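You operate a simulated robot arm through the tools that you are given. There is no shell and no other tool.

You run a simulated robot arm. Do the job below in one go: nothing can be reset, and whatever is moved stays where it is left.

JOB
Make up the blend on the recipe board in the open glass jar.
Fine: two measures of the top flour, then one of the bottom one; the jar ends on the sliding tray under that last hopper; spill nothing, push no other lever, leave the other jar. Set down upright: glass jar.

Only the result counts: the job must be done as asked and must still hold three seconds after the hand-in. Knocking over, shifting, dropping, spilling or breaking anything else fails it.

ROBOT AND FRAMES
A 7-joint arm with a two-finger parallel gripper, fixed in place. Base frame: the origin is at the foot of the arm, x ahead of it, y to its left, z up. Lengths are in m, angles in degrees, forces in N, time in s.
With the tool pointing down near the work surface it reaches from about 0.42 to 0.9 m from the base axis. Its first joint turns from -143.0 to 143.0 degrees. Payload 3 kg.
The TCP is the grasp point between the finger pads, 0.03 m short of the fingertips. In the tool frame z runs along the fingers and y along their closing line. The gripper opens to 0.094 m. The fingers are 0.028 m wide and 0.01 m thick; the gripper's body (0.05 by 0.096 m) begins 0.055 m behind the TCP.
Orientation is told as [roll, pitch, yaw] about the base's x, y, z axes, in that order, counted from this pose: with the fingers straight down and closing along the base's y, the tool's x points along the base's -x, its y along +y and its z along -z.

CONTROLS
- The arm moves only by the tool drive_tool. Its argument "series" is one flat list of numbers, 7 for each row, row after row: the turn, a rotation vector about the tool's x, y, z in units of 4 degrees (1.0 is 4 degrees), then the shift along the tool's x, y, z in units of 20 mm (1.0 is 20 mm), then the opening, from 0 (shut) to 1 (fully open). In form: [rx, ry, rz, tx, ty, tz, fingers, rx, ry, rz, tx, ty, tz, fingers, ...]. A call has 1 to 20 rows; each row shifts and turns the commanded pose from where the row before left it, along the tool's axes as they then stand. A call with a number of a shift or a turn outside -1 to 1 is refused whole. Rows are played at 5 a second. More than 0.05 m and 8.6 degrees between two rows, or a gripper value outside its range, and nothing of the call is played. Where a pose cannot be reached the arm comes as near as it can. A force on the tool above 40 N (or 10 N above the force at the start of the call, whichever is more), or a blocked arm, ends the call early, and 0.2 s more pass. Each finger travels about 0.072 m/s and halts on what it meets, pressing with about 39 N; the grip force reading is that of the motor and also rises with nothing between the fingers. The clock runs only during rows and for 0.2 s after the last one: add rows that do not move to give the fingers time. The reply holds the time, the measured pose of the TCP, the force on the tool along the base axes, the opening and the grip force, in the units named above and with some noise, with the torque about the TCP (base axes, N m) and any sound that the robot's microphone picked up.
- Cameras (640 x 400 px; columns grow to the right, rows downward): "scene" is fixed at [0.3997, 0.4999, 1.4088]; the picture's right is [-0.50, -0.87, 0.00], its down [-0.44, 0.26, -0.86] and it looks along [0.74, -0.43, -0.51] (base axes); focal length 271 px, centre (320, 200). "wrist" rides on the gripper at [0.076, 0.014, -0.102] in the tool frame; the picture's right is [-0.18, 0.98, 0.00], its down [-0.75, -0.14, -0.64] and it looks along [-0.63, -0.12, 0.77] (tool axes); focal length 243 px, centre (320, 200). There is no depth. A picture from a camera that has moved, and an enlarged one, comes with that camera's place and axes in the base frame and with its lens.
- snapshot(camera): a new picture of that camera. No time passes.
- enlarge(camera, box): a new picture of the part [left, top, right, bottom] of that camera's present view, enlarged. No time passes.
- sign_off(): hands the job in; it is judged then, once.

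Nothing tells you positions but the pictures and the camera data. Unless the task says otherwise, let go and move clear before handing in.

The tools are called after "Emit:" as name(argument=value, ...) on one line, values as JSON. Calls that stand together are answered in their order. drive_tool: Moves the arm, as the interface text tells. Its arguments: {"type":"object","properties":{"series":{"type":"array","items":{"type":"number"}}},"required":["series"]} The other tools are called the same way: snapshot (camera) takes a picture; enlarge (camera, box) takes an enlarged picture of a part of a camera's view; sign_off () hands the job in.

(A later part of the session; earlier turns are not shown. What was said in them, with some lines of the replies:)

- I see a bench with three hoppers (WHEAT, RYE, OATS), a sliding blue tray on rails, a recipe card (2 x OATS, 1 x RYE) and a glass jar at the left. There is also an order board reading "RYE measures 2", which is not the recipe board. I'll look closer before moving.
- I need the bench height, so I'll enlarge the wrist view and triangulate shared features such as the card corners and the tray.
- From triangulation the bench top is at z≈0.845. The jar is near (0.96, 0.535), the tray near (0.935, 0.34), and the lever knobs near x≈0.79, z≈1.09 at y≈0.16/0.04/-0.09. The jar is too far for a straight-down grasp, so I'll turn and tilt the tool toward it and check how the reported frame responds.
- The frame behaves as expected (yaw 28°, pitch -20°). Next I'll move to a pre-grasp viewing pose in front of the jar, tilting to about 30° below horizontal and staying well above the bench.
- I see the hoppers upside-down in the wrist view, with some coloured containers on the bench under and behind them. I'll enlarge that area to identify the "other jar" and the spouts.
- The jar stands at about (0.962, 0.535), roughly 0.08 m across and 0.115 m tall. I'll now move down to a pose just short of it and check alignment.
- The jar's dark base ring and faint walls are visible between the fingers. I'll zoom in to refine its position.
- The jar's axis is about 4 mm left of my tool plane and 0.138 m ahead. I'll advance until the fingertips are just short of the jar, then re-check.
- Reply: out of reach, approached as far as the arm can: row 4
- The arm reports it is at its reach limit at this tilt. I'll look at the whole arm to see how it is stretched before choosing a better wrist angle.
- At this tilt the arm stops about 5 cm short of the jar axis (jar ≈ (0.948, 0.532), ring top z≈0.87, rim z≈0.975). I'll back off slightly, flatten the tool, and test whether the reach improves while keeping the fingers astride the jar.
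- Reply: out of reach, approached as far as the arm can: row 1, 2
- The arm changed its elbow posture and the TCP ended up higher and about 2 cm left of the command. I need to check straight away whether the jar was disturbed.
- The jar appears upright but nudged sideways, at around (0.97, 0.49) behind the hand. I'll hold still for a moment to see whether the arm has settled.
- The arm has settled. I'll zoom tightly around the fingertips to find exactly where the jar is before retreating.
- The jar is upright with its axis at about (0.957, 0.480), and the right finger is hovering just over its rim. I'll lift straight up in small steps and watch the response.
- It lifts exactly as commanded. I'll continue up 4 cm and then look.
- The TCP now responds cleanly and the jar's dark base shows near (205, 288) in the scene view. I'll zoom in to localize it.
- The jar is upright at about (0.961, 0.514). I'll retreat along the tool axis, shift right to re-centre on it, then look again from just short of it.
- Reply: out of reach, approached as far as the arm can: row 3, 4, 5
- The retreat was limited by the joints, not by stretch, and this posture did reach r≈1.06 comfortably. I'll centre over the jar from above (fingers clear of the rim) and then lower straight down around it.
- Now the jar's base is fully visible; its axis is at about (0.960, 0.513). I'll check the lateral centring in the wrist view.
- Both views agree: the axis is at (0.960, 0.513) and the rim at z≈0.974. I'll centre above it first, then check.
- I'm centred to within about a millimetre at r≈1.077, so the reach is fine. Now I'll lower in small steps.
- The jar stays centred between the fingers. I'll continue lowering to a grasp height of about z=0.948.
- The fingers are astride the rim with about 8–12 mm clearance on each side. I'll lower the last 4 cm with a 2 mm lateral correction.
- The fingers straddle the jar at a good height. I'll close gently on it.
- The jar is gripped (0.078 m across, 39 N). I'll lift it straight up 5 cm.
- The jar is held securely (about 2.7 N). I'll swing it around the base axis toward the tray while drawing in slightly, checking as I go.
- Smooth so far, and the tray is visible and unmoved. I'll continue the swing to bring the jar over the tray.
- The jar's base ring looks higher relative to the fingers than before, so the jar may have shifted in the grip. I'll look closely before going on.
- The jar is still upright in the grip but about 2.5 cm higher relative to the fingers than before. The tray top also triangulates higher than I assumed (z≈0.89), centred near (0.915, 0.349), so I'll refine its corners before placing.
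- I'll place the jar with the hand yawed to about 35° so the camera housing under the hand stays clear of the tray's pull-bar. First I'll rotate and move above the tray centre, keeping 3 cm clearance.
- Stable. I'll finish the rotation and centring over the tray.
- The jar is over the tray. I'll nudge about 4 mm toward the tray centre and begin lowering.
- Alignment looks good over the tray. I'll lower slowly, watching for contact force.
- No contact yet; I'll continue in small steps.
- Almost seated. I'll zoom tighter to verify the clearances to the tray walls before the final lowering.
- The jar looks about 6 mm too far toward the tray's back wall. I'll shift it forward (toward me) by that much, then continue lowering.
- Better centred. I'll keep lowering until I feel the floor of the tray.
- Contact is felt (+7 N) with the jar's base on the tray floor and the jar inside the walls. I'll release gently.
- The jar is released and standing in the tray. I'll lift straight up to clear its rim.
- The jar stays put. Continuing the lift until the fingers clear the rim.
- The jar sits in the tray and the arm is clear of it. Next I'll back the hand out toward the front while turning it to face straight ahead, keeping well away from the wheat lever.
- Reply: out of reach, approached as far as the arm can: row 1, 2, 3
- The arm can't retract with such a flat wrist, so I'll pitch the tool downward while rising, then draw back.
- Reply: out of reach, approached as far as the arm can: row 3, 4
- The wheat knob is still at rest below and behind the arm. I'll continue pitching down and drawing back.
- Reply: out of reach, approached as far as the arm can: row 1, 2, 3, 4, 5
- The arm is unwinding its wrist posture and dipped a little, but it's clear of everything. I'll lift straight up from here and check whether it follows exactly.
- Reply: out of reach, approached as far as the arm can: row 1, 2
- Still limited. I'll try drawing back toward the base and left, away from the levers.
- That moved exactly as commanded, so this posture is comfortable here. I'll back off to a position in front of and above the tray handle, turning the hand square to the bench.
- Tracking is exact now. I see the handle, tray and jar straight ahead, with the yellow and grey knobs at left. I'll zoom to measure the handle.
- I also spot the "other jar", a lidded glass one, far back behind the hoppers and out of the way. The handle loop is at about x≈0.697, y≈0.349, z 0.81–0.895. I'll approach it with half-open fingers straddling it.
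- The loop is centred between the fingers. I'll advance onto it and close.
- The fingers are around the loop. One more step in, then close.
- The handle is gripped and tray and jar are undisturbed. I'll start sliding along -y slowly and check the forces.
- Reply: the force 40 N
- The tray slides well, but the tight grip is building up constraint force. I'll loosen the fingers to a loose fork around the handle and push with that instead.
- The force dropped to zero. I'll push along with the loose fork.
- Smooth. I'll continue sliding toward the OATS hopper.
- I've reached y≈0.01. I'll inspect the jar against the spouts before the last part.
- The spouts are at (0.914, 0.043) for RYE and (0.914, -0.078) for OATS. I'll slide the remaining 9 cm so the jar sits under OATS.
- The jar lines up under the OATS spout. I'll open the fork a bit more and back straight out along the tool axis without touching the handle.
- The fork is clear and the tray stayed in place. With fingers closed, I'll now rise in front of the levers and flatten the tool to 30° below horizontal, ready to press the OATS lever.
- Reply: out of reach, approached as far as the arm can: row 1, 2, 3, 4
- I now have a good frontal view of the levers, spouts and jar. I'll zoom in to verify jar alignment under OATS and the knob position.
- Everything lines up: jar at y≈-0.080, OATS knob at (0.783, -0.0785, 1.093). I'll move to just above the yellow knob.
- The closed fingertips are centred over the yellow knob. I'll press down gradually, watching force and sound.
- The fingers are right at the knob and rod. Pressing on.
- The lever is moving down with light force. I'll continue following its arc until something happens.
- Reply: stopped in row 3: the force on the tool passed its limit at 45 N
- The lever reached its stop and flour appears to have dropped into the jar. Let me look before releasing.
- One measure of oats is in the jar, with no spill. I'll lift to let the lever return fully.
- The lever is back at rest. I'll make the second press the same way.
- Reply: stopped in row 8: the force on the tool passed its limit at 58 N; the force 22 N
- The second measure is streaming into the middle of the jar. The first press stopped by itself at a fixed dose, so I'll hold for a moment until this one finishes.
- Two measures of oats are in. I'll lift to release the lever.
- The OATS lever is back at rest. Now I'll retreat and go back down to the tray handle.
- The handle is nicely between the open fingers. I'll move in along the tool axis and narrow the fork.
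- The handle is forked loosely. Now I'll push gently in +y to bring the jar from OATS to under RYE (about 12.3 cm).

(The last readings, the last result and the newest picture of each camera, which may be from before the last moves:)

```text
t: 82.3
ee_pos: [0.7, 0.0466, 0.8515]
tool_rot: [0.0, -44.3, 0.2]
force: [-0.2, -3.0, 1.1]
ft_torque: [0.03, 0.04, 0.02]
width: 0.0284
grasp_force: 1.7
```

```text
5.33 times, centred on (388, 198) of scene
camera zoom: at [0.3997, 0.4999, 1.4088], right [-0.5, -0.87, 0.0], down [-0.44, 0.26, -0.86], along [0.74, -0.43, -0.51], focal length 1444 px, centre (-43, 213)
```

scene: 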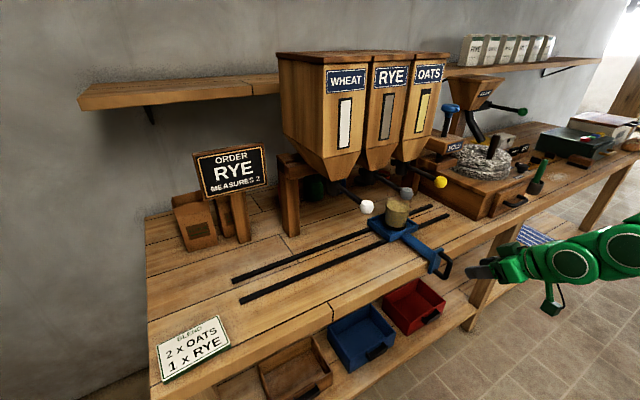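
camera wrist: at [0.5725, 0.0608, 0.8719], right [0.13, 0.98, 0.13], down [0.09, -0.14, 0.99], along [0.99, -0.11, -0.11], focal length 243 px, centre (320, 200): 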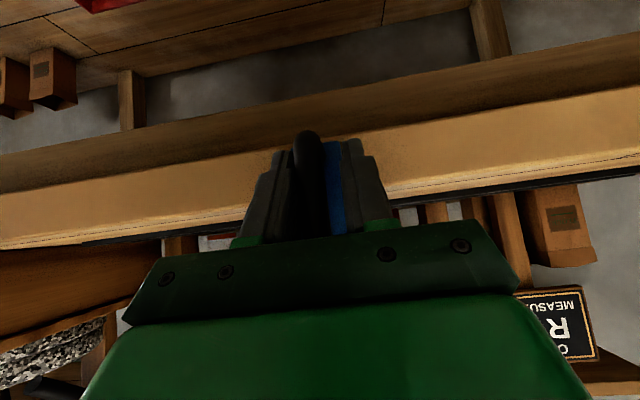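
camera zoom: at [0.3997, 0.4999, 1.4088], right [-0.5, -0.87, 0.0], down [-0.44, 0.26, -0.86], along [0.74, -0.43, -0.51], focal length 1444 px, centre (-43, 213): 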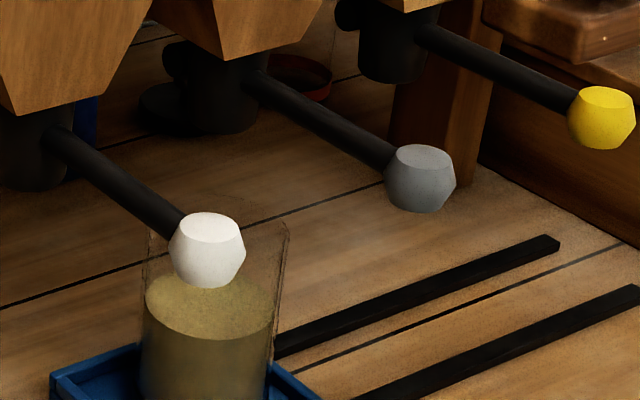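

The jar is aligned under the RYE spout (y≈0.041). I'll release the fork and back out.

Emit:
drive_tool(series=[0, 0, 0, 0, -0.15, 0, 0.4, 0, 0, 0, 0, 0, 0, 0.5, 0, 0, 0, 0, 0, -0.5, 0.5, 0, 0, 0, 0, 0, -0.8, 0.5, 0, 0, 0, 0, 0, -0.8, 0.5, 0, 0, 0, 0, 0, -0.8, 0.5, 0, 0, 0, 0, 0, -0.8, 0.5, 0, 0, 0, 0, 0, -0.8, 0.5, 0, 0, 0, 0, 0, -0.8, 0.5, 0, 0, 0, 0, 0, -0.8, 0.3, 0, 0, 0, 0, 0, 0, 0])

Emit:
snapshot(camera="wrist")

Emit:
enlarge(camera="scene", box=[340, 140, 460, 270])

```text
t: 84.7
ee_pos: [0.6151, 0.0412, 0.9388]
tool_rot: [0.1, -44.2, 0.1]
force: [-0.7, 0.3, 0.1]
ft_torque: [0.01, 0.01, 0.0]
width: 0.0001
grasp_force: 23.8
```

```text
taken
camera wrist: at [0.4882, 0.0554, 0.9594], right [0.13, 0.98, 0.13], down [0.09, -0.14, 0.99], along [0.99, -0.12, -0.11], focal length 243 px, centre (320, 200)
```

wrist: 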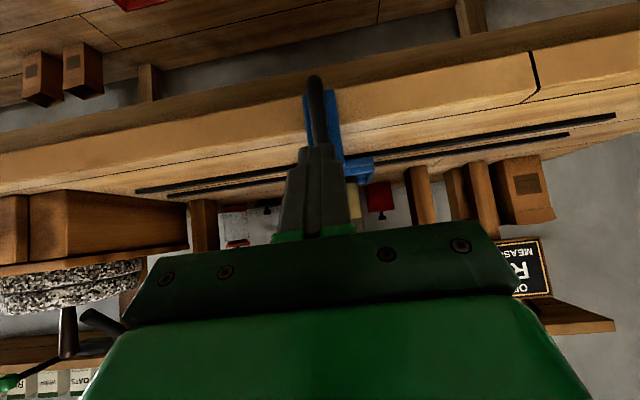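

```text
3.08 times, centred on (400, 205) of scene
camera zoom: at [0.3997, 0.4999, 1.4088], right [-0.5, -0.87, 0.0], down [-0.44, 0.26, -0.86], along [0.74, -0.43, -0.51], focal length 833 px, centre (74, 185)
```

zoom: 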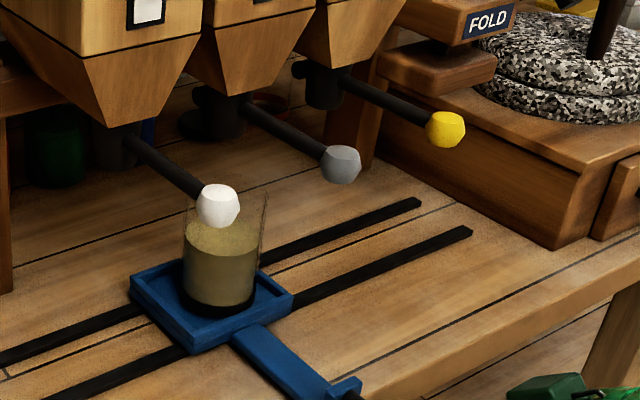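

The tray stayed essentially put. I'll rise with closed fingers to line up with the grey RYE lever.

Emit:
drive_tool(series=[0, 0, 0, -0.67, 0, -0.694, 0, 0, 0, 0, -0.67, 0, -0.694, 0, 0, 0, 0, -0.67, 0, -0.694, 0, 0, 0, 0, -0.67, 0, -0.694, 0, 0, 0, 0, -0.67, 0, -0.694, 0, 0, 0, 0, -0.67, 0, -0.694, 0, 0, 0, 0, -0.67, 0, -0.694, 0, 0, 0, 0, -0.67, 0, -0.694, 0, 0, -0.833, 0, -0.957, 0, 0.09, 0, 0, -0.833, 0, -0.95, 0, 0.144, 0, 0, -0.833, 0, -0.94, 0, 0.2, 0, 0, 0, 0, 0, 0, 0, 0])

Emit:
snapshot(camera="wrist")

Emit:
snapshot(camera="scene")

```text
t: 87.3
ee_pos: [0.6581, 0.0434, 1.13]
tool_rot: [0.0, -54.3, 0.3]
force: [-0.1, -0.2, 0.4]
ft_torque: [0.0, 0.03, 0.02]
width: 0.0
grasp_force: 33.7
```

```text
taken
camera wrist: at [0.5294, 0.0571, 1.1274], right [0.1, 0.98, 0.15], down [-0.08, -0.14, 0.99], along [0.99, -0.11, 0.07], focal length 243 px, centre (320, 200)
```

wrist: 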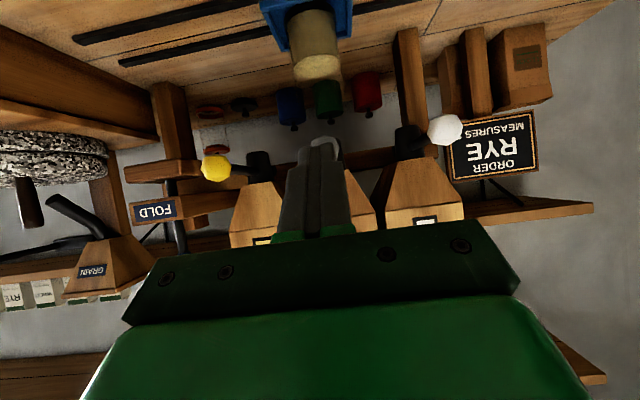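

```text
taken
```

scene: 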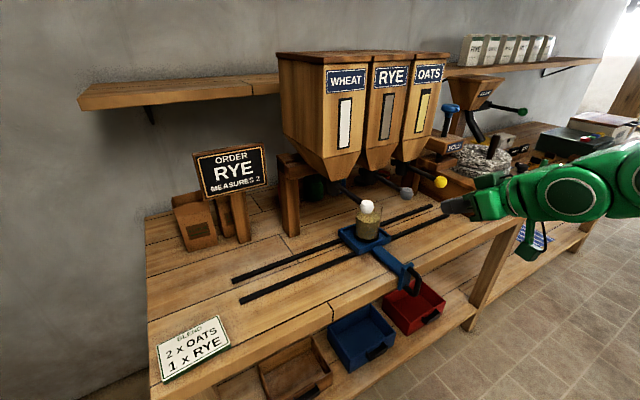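

The grey knob is straight ahead of the fingertips. A quick zoom will confirm the jar and knob alignment.

Emit:
enlarge(camera="wrist", box=[240, 0, 400, 100])

Emit:
enlarge(camera="wrist", box=[260, 90, 400, 190])

```text
4.00 times, centred on (320, 50) of wrist
camera zoom: at [0.5294, 0.0571, 1.1274], right [0.1, 0.98, 0.15], down [-0.08, -0.14, 0.99], along [0.99, -0.11, 0.07], focal length 970 px, centre (320, 800)
```

zoom: 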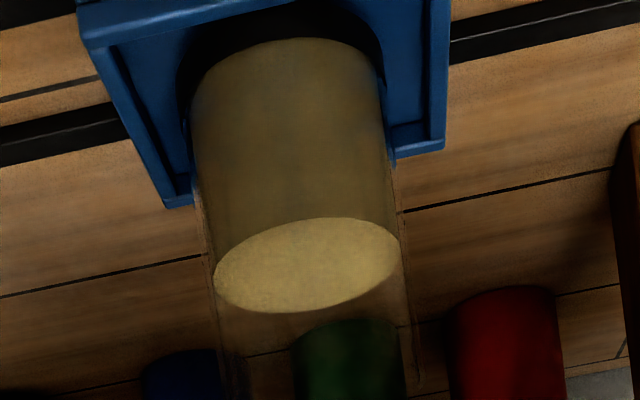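

```text
4.00 times, centred on (330, 140) of wrist
camera zoom: at [0.5294, 0.0571, 1.1274], right [0.1, 0.98, 0.15], down [-0.08, -0.14, 0.99], along [0.99, -0.11, 0.07], focal length 970 px, centre (280, 440)
```

zoom: 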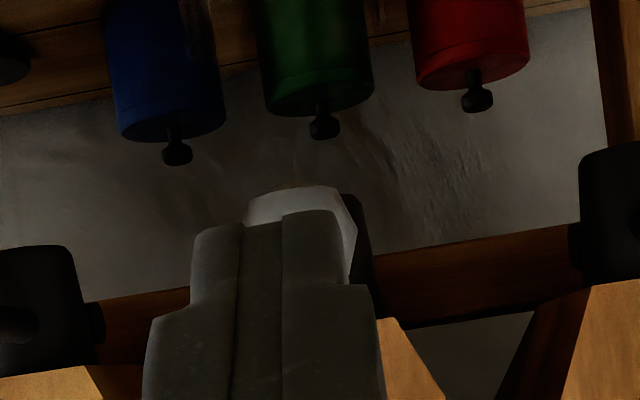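

Aligned: the jar is at y≈0.040 and the knob at y≈0.0425. I'll move over the grey knob.

Emit:
drive_tool(series=[0, 0, 0, -0.608, -0.006, 0.61, 0, 0, 0, 0, -0.608, -0.006, 0.61, 0, 0, 0, 0, -0.608, -0.006, 0.61, 0, 0, 0, 0, -0.608, -0.006, 0.61, 0, 0, 0, 0, -0.608, -0.006, 0.61, 0, 0, 0, 0, -0.608, -0.006, 0.61, 0, 0, 0, 0, -0.608, -0.006, 0.61, 0, 0, 0, 0, -0.608, -0.006, 0.61, 0, 0, 0, 0, 0, 0, 0, 0])

Emit:
snapshot(camera="wrist")

Emit:
enlarge(camera="scene", box=[340, 130, 480, 250])

```text
t: 89.3
ee_pos: [0.7954, 0.0433, 1.1536]
tool_rot: [0.0, -54.4, 0.1]
force: [0.2, 0.2, 0.6]
ft_torque: [0.01, -0.01, 0.0]
width: 0.0
grasp_force: 32.9
```

```text
taken
camera wrist: at [0.6669, 0.0572, 1.1514], right [0.1, 0.98, 0.15], down [-0.08, -0.14, 0.99], along [0.99, -0.11, 0.07], focal length 243 px, centre (320, 200)
```

wrist: 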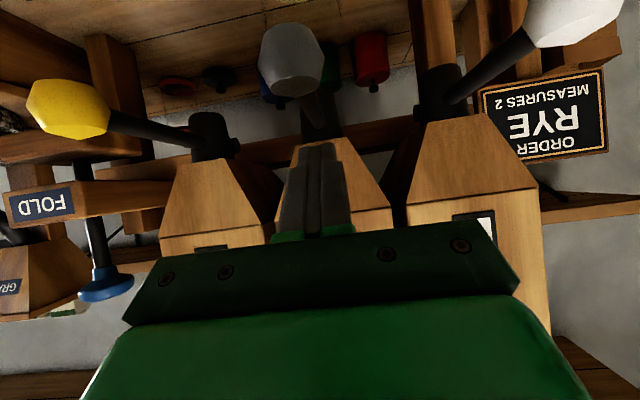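

```text
3.33 times, centred on (410, 190) of scene
camera zoom: at [0.3997, 0.4999, 1.4088], right [-0.5, -0.87, 0.0], down [-0.44, 0.26, -0.86], along [0.74, -0.43, -0.51], focal length 903 px, centre (20, 233)
```

zoom: 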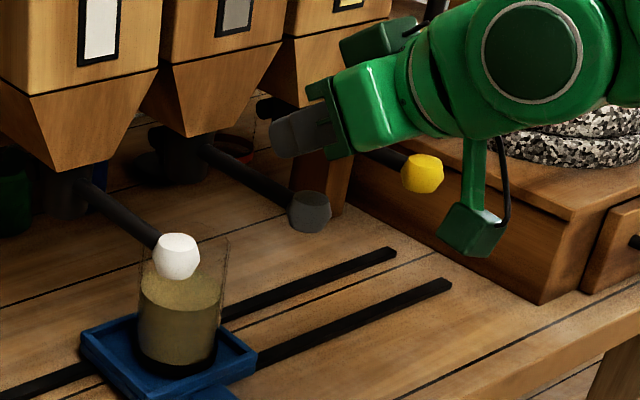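

Positioned over the grey knob, well clear of the yellow and white ones. I'll press it once.

Emit:
drive_tool(series=[0, 0, 0, 0.588, 0, 0.42, 0, 0, 0, 0, 0.588, 0, 0.42, 0, 0, 0, 0, 0.374, 0, 0.336, 0, 0, 0, 0, 0.374, 0, 0.336, 0, 0, 0, 0, 0.374, 0, 0.336, 0, 0, 0, 0, 0.335, 0, 0.38, 0, 0, 0, 0, 0.2, 0, 0.23, 0])

Emit:
enlarge(camera="scene", box=[340, 140, 460, 250])

```text
t: 90.9
ee_pos: [0.8003, 0.0433, 1.0793]
tool_rot: [-0.1, -54.4, 0.2]
force: [-5.0, -0.7, 12.5]
ft_torque: [-0.05, -0.04, 0.03]
width: 0.0001
grasp_force: 32.7
```

```text
3.64 times, centred on (400, 195) of scene
camera zoom: at [0.3997, 0.4999, 1.4088], right [-0.5, -0.87, 0.0], down [-0.44, 0.26, -0.86], along [0.74, -0.43, -0.51], focal length 985 px, centre (29, 218)
```

zoom: 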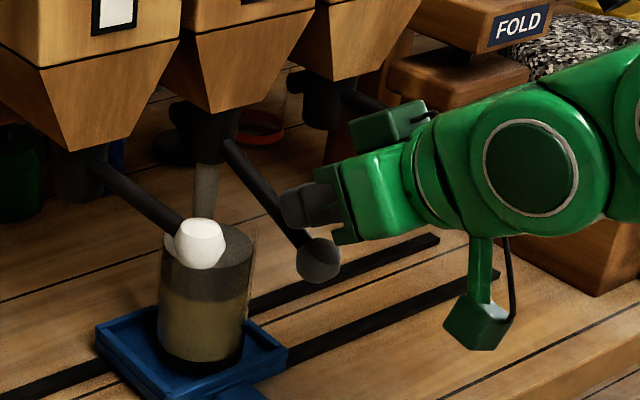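

Rye is streaming in as a grey layer on top. I'll hold briefly until it ends.

Emit:
drive_tool(series=[0, 0, 0, 0, 0, 0, 0])

Emit:
enlarge(camera="scene", box=[340, 140, 460, 250])

```text
t: 91.3
ee_pos: [0.8022, 0.0434, 1.0794]
tool_rot: [0.0, -54.5, 0.2]
force: [0.3, -0.4, 17.4]
ft_torque: [-0.08, -0.24, -0.01]
width: 0.0
grasp_force: 32.8
```

```text
3.64 times, centred on (400, 195) of scene
camera zoom: at [0.3997, 0.4999, 1.4088], right [-0.5, -0.87, 0.0], down [-0.44, 0.26, -0.86], along [0.74, -0.43, -0.51], focal length 985 px, centre (29, 218)
```

zoom: 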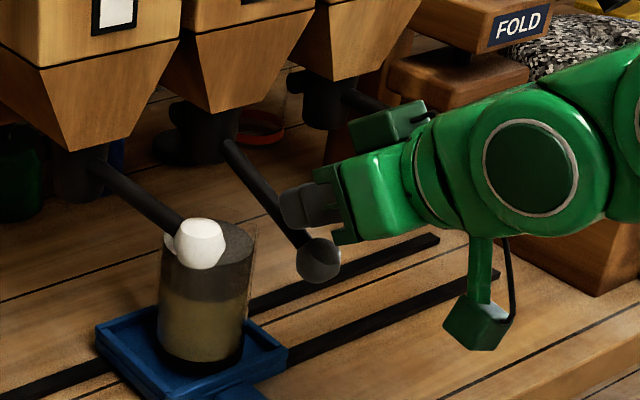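

The stream has ended with one measure of rye on top. I'll lift to release the lever, then back away.

Emit:
drive_tool(series=[0, 0, 0, -0.374, 0, -0.336, 0, 0, 0, 0, -0.565, 0, -0.414, 0, 0, 0, 0, -0.565, 0, -0.414, 0, 0, 0, 0, -0.565, 0, -0.414, 0, 0, 0, 0, -0.565, 0, -0.414, 0, 0, 0, 0, -0.4, 0, -0.29, 0, 0, 0, 0, 0, 0, 0, 0])

Emit:
enlarge(camera="scene", box=[330, 130, 480, 260])

```text
t: 92.9
ee_pos: [0.7992, 0.0426, 1.1542]
tool_rot: [-0.1, -54.2, 0.2]
force: [0.4, -0.3, 0.0]
ft_torque: [-0.02, 0.02, 0.0]
width: 0.0
grasp_force: 33.3
```

```text
3.08 times, centred on (405, 195) of scene
camera zoom: at [0.3997, 0.4999, 1.4088], right [-0.5, -0.87, 0.0], down [-0.44, 0.26, -0.86], along [0.74, -0.43, -0.51], focal length 833 px, centre (58, 215)
```

zoom: 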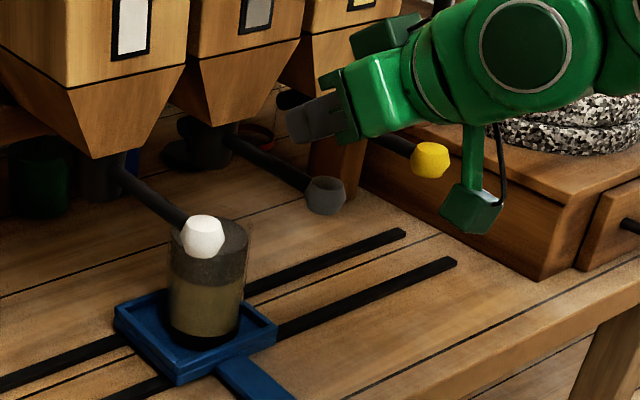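

Now I'll retreat back from the levers to clear space.

Emit:
drive_tool(series=[0, 0, 0, 0.648, 0, -0.722, 0, 0, 0, 0, 0.648, 0, -0.722, 0, 0, 0, 0, 0.648, 0, -0.722, 0, 0, 0, 0, 0.648, 0, -0.722, 0, 0, 0, 0, 0.648, 0, -0.722, 0, 0, 0, 0, 0.648, 0, -0.722, 0, 0, 0, 0, 0.648, 0, -0.722, 0, 0, 0, 0, 0.648, 0, -0.722, 0, 0, 0, 0, 0, 0, 0, 0])

Emit:
snapshot(camera="scene")

Emit:
snapshot(camera="wrist")

Emit:
enlarge(camera="scene", box=[320, 140, 470, 280])

Emit:
enlarge(camera="wrist", box=[230, 0, 410, 110])

```text
t: 94.9
ee_pos: [0.6436, 0.0432, 1.1364]
tool_rot: [-0.1, -54.3, 0.2]
force: [0.2, 0.1, 1.0]
ft_torque: [0.02, 0.0, 0.02]
width: 0.0
grasp_force: 33.0
```

```text
taken
```

scene: 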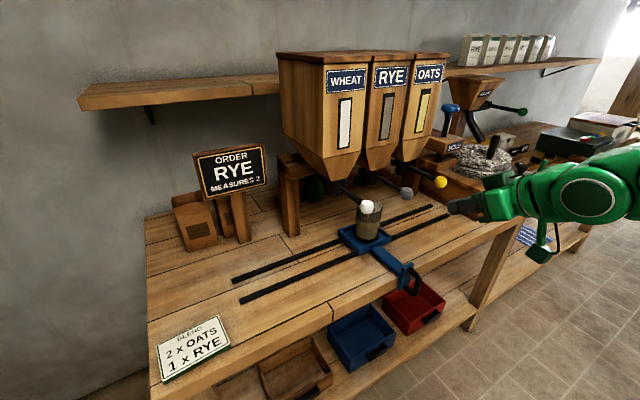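

```text
taken
camera wrist: at [0.5155, 0.0573, 1.1343], right [0.1, 0.98, 0.15], down [-0.08, -0.14, 0.99], along [0.99, -0.11, 0.06], focal length 243 px, centre (320, 200)
```

wrist: 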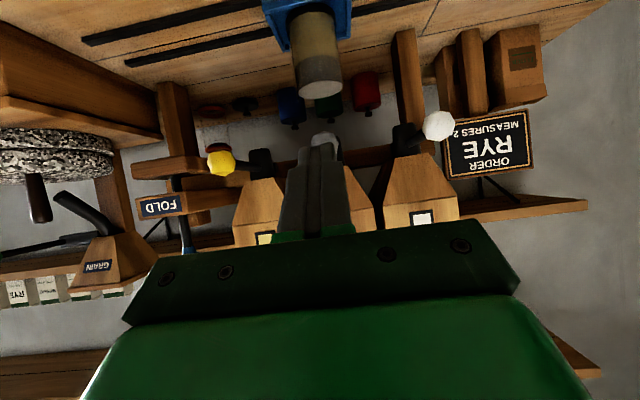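

```text
2.86 times, centred on (395, 210) of scene
camera zoom: at [0.3997, 0.4999, 1.4088], right [-0.5, -0.87, 0.0], down [-0.44, 0.26, -0.86], along [0.74, -0.43, -0.51], focal length 774 px, centre (106, 171)
```

zoom: 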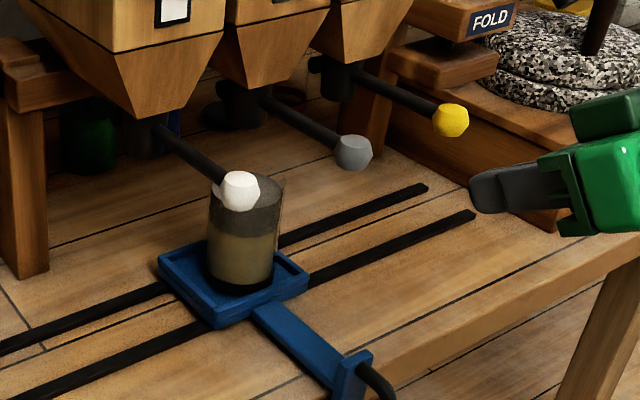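

```text
3.56 times, centred on (320, 55) of wrist
camera zoom: at [0.5155, 0.0573, 1.1343], right [0.1, 0.98, 0.15], down [-0.08, -0.14, 0.99], along [0.99, -0.11, 0.06], focal length 863 px, centre (320, 716)
```

zoom: 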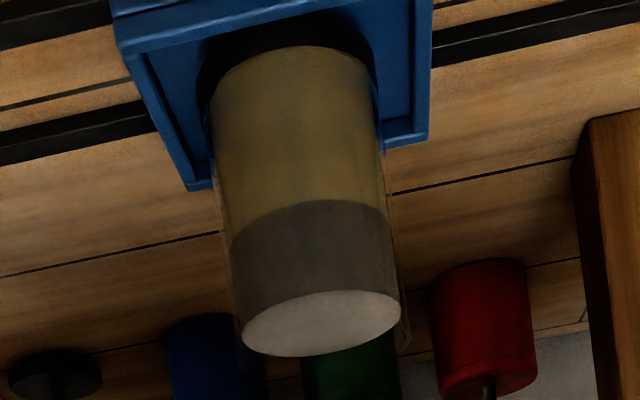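

The jar holds two oats measures with one rye measure on top. It stands upright on the tray under RYE with nothing spilled, the levers at rest and the arm clear. I'll hand in the job.

Emit:
sign_off()

```text
The job is handed in.
```

The blend is made and handed in: the open glass jar holds two measures of oats with one measure of rye on top. The jar stands upright on the sliding tray under the RYE hopper.

- **Spills and levers:** The final pictures show no flour outside the jar. I pressed only the OATS lever (twice) and the RYE lever (once), and all the levers had returned to rest.
- **Other items:** In the final views the lidded jar, the recipe card and the rest of the bench looked undisturbed.
- **Jar handling:** While I was reaching for the empty jar, the arm nudged it a few centimetres on the bench. It also slid about 2.5 cm in the grip while I carried it to the tray. Both happened before any flour went in, and it stayed upright throughout.

I backed the arm clear before handing in. No verdict came back, so I can't confirm the job passed.
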